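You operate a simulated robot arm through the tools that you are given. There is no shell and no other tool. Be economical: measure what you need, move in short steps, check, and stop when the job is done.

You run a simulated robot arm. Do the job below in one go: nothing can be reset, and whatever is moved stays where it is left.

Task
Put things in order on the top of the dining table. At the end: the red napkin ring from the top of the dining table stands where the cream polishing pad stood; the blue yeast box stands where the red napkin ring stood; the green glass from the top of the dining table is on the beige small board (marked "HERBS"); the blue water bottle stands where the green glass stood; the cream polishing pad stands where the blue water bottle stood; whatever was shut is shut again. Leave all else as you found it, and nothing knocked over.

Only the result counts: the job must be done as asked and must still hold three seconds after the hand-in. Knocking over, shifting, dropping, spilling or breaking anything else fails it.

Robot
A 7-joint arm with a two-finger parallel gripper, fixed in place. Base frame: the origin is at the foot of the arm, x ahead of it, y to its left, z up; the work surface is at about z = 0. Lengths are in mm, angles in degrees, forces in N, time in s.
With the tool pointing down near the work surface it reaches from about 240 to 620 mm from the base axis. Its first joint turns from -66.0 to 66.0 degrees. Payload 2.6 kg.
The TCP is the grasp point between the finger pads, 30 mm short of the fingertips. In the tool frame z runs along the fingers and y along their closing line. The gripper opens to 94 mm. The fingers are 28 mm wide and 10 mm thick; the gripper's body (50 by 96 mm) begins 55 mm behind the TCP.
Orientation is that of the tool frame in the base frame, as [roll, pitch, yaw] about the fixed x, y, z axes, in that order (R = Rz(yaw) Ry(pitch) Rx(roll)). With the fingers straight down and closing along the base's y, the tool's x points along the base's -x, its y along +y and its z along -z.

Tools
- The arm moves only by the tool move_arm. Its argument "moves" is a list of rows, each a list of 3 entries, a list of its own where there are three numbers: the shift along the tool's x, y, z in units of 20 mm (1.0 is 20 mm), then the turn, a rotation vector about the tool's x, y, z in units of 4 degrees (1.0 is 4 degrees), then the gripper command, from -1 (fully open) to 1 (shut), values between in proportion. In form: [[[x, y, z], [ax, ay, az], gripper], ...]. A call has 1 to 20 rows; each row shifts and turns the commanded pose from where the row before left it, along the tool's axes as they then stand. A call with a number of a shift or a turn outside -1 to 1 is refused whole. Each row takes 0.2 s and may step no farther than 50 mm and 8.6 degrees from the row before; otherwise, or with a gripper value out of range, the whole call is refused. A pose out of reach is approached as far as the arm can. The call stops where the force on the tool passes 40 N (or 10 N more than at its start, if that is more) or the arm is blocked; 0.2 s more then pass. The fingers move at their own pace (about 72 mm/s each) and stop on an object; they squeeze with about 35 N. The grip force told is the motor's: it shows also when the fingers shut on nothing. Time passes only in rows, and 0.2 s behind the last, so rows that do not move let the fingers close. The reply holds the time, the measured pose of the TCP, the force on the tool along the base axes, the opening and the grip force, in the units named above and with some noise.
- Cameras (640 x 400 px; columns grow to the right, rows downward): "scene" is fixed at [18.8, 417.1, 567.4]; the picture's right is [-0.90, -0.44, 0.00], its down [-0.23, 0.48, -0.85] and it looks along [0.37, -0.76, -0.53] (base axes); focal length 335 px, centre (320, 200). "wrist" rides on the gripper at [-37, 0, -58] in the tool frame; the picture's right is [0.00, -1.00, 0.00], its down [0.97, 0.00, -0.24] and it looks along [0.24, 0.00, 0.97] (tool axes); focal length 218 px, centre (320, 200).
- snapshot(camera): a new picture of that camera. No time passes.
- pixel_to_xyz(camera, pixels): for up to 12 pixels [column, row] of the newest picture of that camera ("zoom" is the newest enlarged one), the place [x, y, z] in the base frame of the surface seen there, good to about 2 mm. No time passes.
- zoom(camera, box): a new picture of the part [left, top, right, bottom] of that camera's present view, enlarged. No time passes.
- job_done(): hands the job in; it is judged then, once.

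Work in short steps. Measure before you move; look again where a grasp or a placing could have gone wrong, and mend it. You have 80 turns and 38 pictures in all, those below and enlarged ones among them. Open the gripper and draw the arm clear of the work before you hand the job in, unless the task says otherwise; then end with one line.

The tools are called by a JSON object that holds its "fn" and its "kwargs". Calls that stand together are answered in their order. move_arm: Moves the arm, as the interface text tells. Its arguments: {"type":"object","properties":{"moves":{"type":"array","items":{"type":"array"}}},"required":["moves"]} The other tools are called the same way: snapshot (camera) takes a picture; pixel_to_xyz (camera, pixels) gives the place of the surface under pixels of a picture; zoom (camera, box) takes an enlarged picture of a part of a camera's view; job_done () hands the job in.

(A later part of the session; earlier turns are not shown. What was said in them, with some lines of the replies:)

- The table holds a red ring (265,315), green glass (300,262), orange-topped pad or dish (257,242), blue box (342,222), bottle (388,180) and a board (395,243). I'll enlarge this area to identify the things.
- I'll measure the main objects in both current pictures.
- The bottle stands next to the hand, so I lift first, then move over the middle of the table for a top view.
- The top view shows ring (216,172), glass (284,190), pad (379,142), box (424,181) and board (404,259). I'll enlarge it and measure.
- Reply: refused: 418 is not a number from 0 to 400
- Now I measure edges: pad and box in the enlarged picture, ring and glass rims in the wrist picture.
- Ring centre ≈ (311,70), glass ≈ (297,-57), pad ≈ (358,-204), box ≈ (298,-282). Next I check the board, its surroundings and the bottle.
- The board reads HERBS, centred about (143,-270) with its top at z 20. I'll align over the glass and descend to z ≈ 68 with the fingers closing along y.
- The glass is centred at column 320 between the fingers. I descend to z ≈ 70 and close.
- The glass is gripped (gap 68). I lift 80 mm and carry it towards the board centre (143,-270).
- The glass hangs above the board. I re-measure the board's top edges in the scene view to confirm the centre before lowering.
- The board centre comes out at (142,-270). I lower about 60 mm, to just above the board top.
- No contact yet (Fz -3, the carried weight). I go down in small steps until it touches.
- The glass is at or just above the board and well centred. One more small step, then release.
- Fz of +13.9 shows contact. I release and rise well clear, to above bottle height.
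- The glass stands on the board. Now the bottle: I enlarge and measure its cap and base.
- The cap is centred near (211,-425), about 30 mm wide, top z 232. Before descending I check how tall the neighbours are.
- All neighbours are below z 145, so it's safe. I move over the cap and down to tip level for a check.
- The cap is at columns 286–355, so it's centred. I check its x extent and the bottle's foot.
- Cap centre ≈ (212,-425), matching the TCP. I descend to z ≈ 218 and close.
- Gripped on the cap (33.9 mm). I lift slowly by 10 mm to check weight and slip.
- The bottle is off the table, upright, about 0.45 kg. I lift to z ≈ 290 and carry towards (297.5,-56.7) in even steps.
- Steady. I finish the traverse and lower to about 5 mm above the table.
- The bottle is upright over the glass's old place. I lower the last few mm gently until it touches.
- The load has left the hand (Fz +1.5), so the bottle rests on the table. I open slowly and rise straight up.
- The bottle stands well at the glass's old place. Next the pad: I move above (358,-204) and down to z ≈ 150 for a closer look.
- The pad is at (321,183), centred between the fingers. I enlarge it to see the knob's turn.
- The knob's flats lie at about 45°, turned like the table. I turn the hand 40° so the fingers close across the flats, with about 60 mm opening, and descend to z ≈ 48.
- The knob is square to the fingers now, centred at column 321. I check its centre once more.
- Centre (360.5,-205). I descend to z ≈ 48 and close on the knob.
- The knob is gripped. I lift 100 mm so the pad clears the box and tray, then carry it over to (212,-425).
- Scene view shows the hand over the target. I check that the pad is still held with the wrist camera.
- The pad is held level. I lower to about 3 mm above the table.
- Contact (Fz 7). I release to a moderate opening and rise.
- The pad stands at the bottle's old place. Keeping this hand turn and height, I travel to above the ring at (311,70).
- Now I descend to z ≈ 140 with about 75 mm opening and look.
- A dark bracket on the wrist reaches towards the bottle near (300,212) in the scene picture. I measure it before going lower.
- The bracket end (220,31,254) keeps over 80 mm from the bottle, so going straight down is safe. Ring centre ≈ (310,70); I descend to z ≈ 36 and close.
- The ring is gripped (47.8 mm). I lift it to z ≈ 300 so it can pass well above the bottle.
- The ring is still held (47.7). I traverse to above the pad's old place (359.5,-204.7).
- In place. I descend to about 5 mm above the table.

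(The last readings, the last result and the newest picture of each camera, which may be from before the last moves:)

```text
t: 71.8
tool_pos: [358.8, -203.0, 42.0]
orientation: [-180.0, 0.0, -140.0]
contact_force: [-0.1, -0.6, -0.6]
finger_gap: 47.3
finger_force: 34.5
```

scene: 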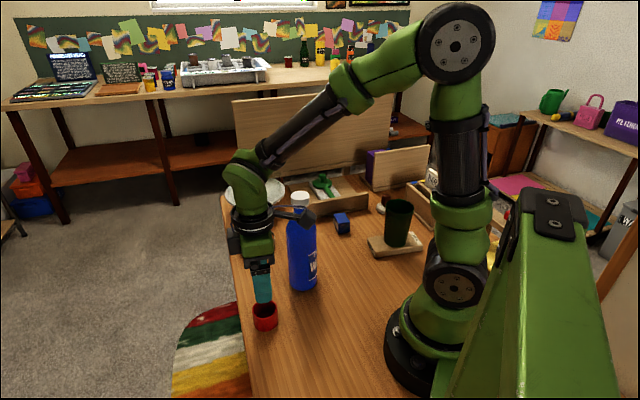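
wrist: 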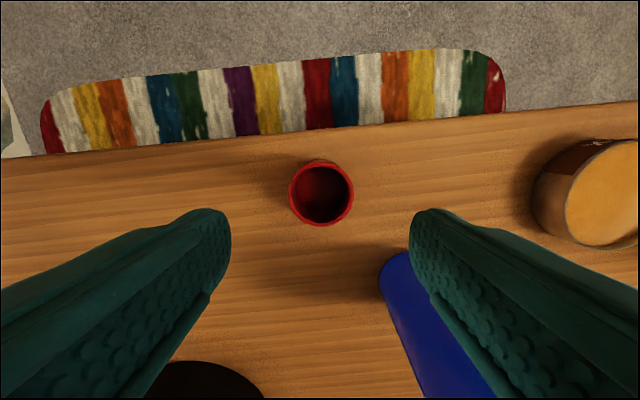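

Now the last few mm, in small steps until contact.

{"fn": "move_arm", "kwargs": {"moves": [[[0.02, -0.05, 0.12], [0, 0, 0], 1], [[0, 0, 0.1], [0, 0, 0], 1], [[0, 0, 0.04], [0, 0, 0], 1], [[0, 0, 0], [0, 0, 0], 1]]}}

```text
t: 72.8
tool_pos: [359.6, -205.3, 37.3]
orientation: [179.9, 0.0, -140.1]
contact_force: [0.5, -0.1, 0.3]
finger_gap: 47.0
finger_force: 34.6
```

{"fn": "move_arm", "kwargs": {"moves": [[[0, 0, 0.05], [0, 0, 0], 1], [[0, 0, 0], [0, 0, 0], 1]]}}

```text
t: 73.4
tool_pos: [359.1, -205.2, 35.1]
orientation: [179.8, -0.1, -140.0]
contact_force: [-0.1, 0.0, -1.2]
finger_gap: 47.3
finger_force: 35.1
```

No clear contact yet; one more millimetre step.

{"fn": "move_arm", "kwargs": {"moves": [[[0, 0, 0.05], [0, 0, 0], 1], [[0, 0, 0], [0, 0, 0], 1]]}}

```text
t: 74.0
tool_pos: [359.9, -205.1, 35.6]
orientation: [-180.0, 0.0, -140.1]
contact_force: [-5.0, 2.6, 12.5]
finger_gap: 47.3
finger_force: 34.7
```

Contact (Fz 12.5). I release to about 75 mm and rise to z ≈ 155.

{"fn": "move_arm", "kwargs": {"moves": [[[0, 0, -0.04], [0, 0, 0], 0.0], [[0, 0, 0], [0, 0, 0], -0.6], [[0, 0, 0], [0, 0, 0], -0.6], [[0, 0, -0.4], [0, 0, 0], -0.6], [[0, 0, -0.8], [0, 0, 0], -0.6], [[0, 0, -1], [0, 0, 0], -0.6], [[0, 0, -1], [0, 0, 0], -0.6], [[0, 0, -1], [0, 0, 0], -0.6], [[0, 0, -1], [0, 0, 0], -0.6], [[0, 0, -0.8], [0, 0, 0], -0.6], [[0, 0, 0], [0, 0, 0], -0.6]]}}

{"fn": "snapshot", "kwargs": {"camera": "wrist"}}

```text
t: 76.4
tool_pos: [357.4, -205.9, 156.2]
orientation: [-180.0, 0.0, -140.0]
contact_force: [-0.5, 0.0, -0.6]
finger_gap: 75.2
finger_force: 0.1
```

```text
9 pictures are left
```

wrist: 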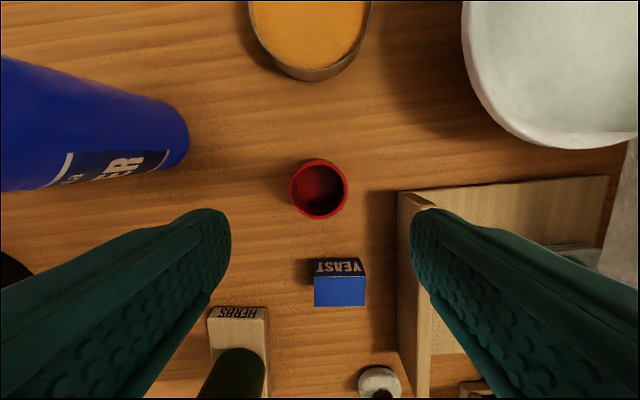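

The ring stands at the pad's old place. I measure the box's top corners and the tray panel's edge beside it.

{"fn": "pixel_to_xyz", "kwargs": {"camera": "wrist", "pixels": [[315, 279], [365, 278], [365, 305], [315, 305], [340, 292], [400, 260], [402, 300], [400, 215], [425, 300], [340, 268]]}}

```text
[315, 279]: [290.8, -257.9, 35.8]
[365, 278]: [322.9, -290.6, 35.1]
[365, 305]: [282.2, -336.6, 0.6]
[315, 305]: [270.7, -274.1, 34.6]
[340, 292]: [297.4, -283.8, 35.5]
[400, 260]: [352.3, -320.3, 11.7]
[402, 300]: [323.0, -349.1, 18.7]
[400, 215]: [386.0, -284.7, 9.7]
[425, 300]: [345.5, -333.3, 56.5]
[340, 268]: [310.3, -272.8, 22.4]
```

Box centre (297,-283), panel clearance about 23 mm with a 62 mm opening. I move above the box and part-way down.

{"fn": "move_arm", "kwargs": {"moves": [[[0.976, -0.194, 0], [0, 0, 0], -0.32], [[0.976, -0.194, 0], [0, 0, 0], -0.32], [[0.976, -0.194, 0], [0, 0, 0], -0.32], [[0.976, -0.194, 0], [0, 0, 0], -0.32], [[0.976, -0.194, 0], [0, 0, 0], -0.32], [[0, 0, 1], [0, 0, 0], -0.32], [[0, 0, 1], [0, 0, 0], -0.32], [[0, 0, 0.5], [0, 0, 0], -0.32], [[0, 0, 0], [0, 0, 0], -0.32]]}}

{"fn": "snapshot", "kwargs": {"camera": "wrist"}}

```text
t: 78.4
tool_pos: [295.7, -282.3, 105.8]
orientation: [-180.0, 0.0, -140.1]
contact_force: [-0.1, 0.3, 0.0]
finger_gap: 61.9
finger_force: 0.1
```

```text
8 pictures are left
```

wrist: 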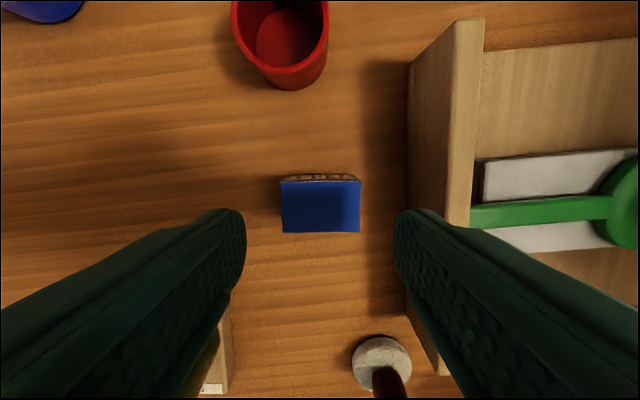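

The box is centred (columns 282–361) and square to the fingers. I descend to z ≈ 36 and close.

{"fn": "move_arm", "kwargs": {"moves": [[[0, 0, 1], [0, 0, 0], -0.32], [[0, 0, 1], [0, 0, 0], -0.32], [[0, 0, 1], [0, 0, 0], -0.32], [[0, 0, 0.5], [0, 0, 0], -0.32], [[0, 0, 0], [0, 0, 0], -0.1], [[0, 0, 0], [0, 0, 0], 1], [[0, 0, 0], [0, 0, 0], 1], [[0, 0, 0], [0, 0, 0], 1]]}}

```text
t: 80.2
tool_pos: [295.9, -283.9, 36.8]
orientation: [179.9, 0.0, -139.9]
contact_force: [-0.5, -0.3, 2.4]
finger_gap: 53.7
finger_force: 34.3
```

Gap 53.7 is slightly more than expected (~48). I lift a little and look at the hold.

{"fn": "move_arm", "kwargs": {"moves": [[[0, 0, -0.4], [0, 0, 0], 1], [[0, 0, -0.6], [0, 0, 0], 1], [[0, 0, -1], [0, 0, 0], 1], [[0, 0, 0], [0, 0, 0], 1]]}}

{"fn": "snapshot", "kwargs": {"camera": "wrist"}}

```text
t: 81.2
tool_pos: [297.2, -283.7, 76.9]
orientation: [180.0, -0.1, -140.0]
contact_force: [0.1, 0.2, -0.2]
finger_gap: 53.3
finger_force: 34.8
```

```text
7 pictures are left
```

wrist: 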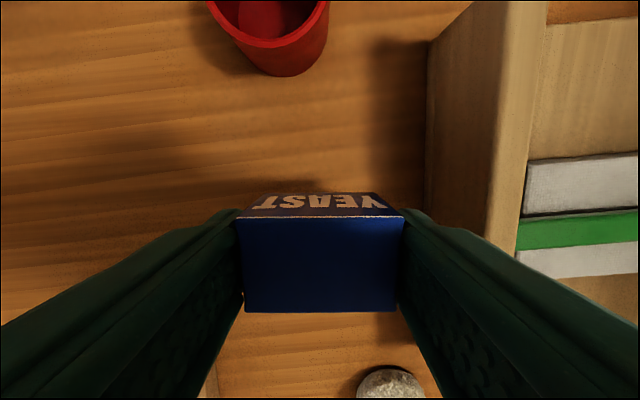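

The box is held level. I lift to z ≈ 300.

{"fn": "move_arm", "kwargs": {"moves": [[[0, 0, -1], [0, 0, 0], 1], [[0, 0, -1], [0, 0, 0], 1], [[0, 0, -1], [0, 0, 0], 1], [[0, 0, -1], [0, 0, 0], 1], [[0, 0, -1], [0, 0, 0], 1], [[0, 0, -1], [0, 0, 0], 1], [[0, 0, -1], [0, 0, 0], 1], [[0, 0, -1], [0, 0, 0], 1], [[0, 0, -1], [0, 0, 0], 1], [[0, 0, -1], [0, 0, 0], 1], [[0, 0, -1], [0, 0, 0], 1], [[0, 0, -0.2], [0, 0, 0], 1], [[0, 0, 0], [0, 0, 0], 1]]}}

```text
t: 84.0
tool_pos: [297.3, -282.9, 301.3]
orientation: [-179.9, 0.1, -140.0]
contact_force: [-0.2, 0.6, -0.2]
finger_gap: 53.5
finger_force: 35.3
```

Still held. I traverse to above the ring's old place (310.5,70), passing above the bottle.

{"fn": "move_arm", "kwargs": {"moves": [[[-0.848, 0.935, 0], [0, 0, 0], 1], [[-0.848, 0.935, 0], [0, 0, 0], 1], [[-0.848, 0.935, 0], [0, 0, 0], 1], [[-0.848, 0.935, 0], [0, 0, 0], 1], [[-0.848, 0.935, 0], [0, 0, 0], 1], [[-0.848, 0.935, 0], [0, 0, 0], 1], [[-0.848, 0.935, 0], [0, 0, 0], 1], [[-0.848, 0.935, 0], [0, 0, 0], 1], [[-0.848, 0.935, 0], [0, 0, 0], 1], [[-0.848, 0.935, 0], [0, 0, 0], 1], [[-0.848, 0.935, 0], [0, 0, 0], 1], [[-0.848, 0.935, 0], [0, 0, 0], 1], [[-0.848, 0.935, 0], [0, 0, 0], 1], [[-0.848, 0.935, 0], [0, 0, 0], 1], [[0, 0, 0], [0, 0, 0], 1]]}}

```text
t: 87.2
tool_pos: [312.3, 70.9, 300.2]
orientation: [179.9, 0.0, -140.0]
contact_force: [-0.5, 0.0, 0.0]
finger_gap: 53.4
finger_force: 35.5
```

In place above (311,70). I descend to about 4 mm above the table.

{"fn": "move_arm", "kwargs": {"moves": [[[0, 0, 1], [0, 0, 0], 1], [[0, 0, 1], [0, 0, 0], 1], [[0, 0, 1], [0, 0, 0], 1], [[0, 0, 1], [0, 0, 0], 1], [[0, 0, 1], [0, 0, 0], 1], [[0, 0, 1], [0, 0, 0], 1], [[0, 0, 1], [0, 0, 0], 1], [[0, 0, 1], [0, 0, 0], 1], [[0, 0, 1], [0, 0, 0], 1], [[0, 0, 1], [0, 0, 0], 1], [[0, 0, 1], [0, 0, 0], 1], [[0, 0, 1], [0, 0, 0], 1], [[0, 0, 0.7], [0, 0, 0], 1], [[0, 0, 0.25], [0, 0, 0], 1], [[0, 0, 0], [0, 0, 0], 1]]}}

```text
t: 90.4
tool_pos: [312.3, 71.2, 40.1]
orientation: [179.9, 0.0, -139.9]
contact_force: [-0.1, 1.0, 0.0]
finger_gap: 53.4
finger_force: 35.3
```

{"fn": "move_arm", "kwargs": {"moves": [[[0.04, 0, 0.12], [0, 0, 0], 1], [[0, 0, 0.06], [0, 0, 0], 1], [[0, 0, 0.04], [0, 0, 0], 1], [[0, 0, 0], [0, 0, 0], 1]]}}

```text
t: 91.4
tool_pos: [312.0, 71.2, 36.6]
orientation: [-180.0, 0.1, -140.1]
contact_force: [-2.3, -3.2, 10.0]
finger_gap: 53.5
finger_force: 35.2
```

Contact (Fz 10). I release and rise well above everything.

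{"fn": "move_arm", "kwargs": {"moves": [[[0, 0, -0.04], [0, 0, 0], 0.0], [[0, 0, 0], [0, 0, 0], -0.6], [[0, 0, 0], [0, 0, 0], -0.6], [[0, 0, -0.4], [0, 0, 0], -0.6], [[0, 0, -0.8], [0, 0, 0], -0.6], [[0, 0, -1], [0, 0, 0], -0.6], [[0, 0, -1], [0, 0, 0], -0.6], [[0, 0, -1], [0, 0, 0], -0.6], [[0, 0, -1], [0, 0, 0], -0.6], [[0, 0, -1], [0, 0, 0], -0.6], [[0, 0, -1], [0, 0, 0], -0.6], [[0, 0, -1], [0, 0, 0], -0.6], [[0, 0, -1], [0, 0, 0], -0.6], [[0, 0, -1], [0, 0, 0], -0.6], [[0, 0, -1], [0, 0, 0], -0.6], [[0, 0, -1], [0, 0, 0], -0.6], [[0, 0, -1], [0, 0, 0], -0.6], [[0, 0, -1], [0, 0, 0], -1], [[0, 0, 0], [0, 0, 0], -1]]}}

{"fn": "snapshot", "kwargs": {"camera": "scene"}}

{"fn": "snapshot", "kwargs": {"camera": "wrist"}}

```text
t: 95.4
tool_pos: [309.3, 70.9, 322.3]
orientation: [-179.9, 0.0, -139.9]
contact_force: [0.4, 0.7, 0.2]
finger_gap: 94.0
finger_force: 0.0
```

```text
6 pictures are left
```

scene: 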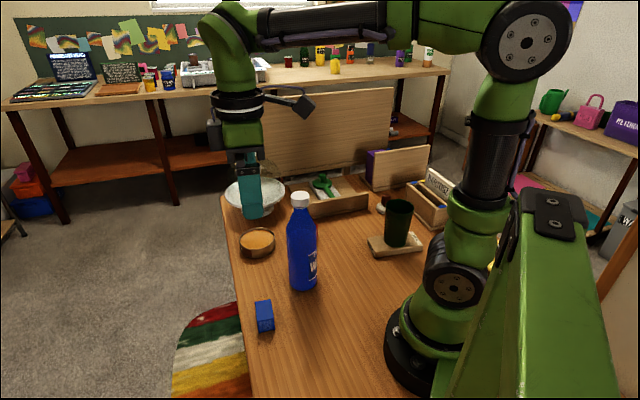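

```text
5 pictures are left
```

wrist: 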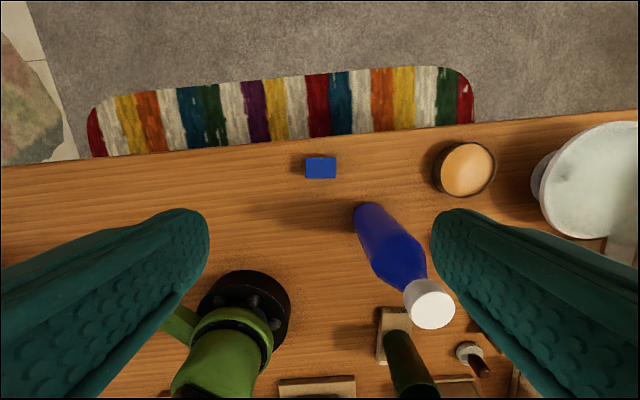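

All pieces are standing. I check the box centre and zoom for the pad; the ring is hidden by the bottle in the scene view, so I look at that region too.

{"fn": "pixel_to_xyz", "kwargs": {"camera": "wrist", "pixels": [[306, 159], [335, 159], [306, 177], [335, 177], [320, 168], [480, 367], [466, 350]]}}

{"fn": "zoom", "kwargs": {"camera": "scene", "box": [220, 160, 460, 310]}}

```text
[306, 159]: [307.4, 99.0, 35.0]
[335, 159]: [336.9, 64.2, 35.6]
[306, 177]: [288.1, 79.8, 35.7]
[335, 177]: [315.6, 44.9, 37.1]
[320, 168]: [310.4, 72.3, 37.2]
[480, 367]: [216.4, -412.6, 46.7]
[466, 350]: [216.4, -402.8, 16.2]
```

```text
2.67 times, centred on (340, 235) of scene
```

zoom: 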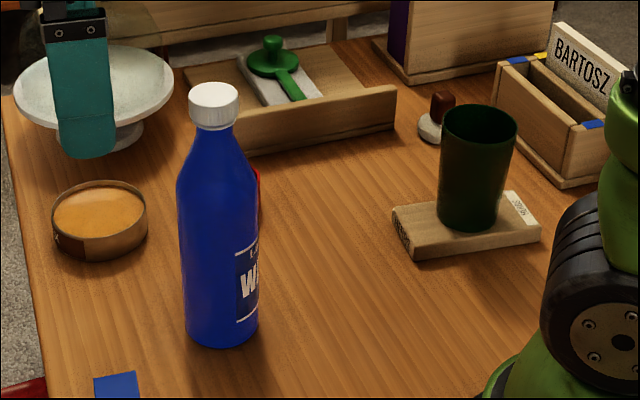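

Everything stands in its place: box centre about (312,72), the pad at the bottle's old place, the glass on the HERBS board, and the ring visible behind the bottle. The gripper is open and the arm is clear, so I hand in.

{"fn": "job_done", "kwargs": {}}

```text
The job is handed in.
```

The job is done and handed in: the ring, box, bottle and pad stand in their new places, the glass is on the HERBS board, nothing was knocked over, and nothing shut was opened.
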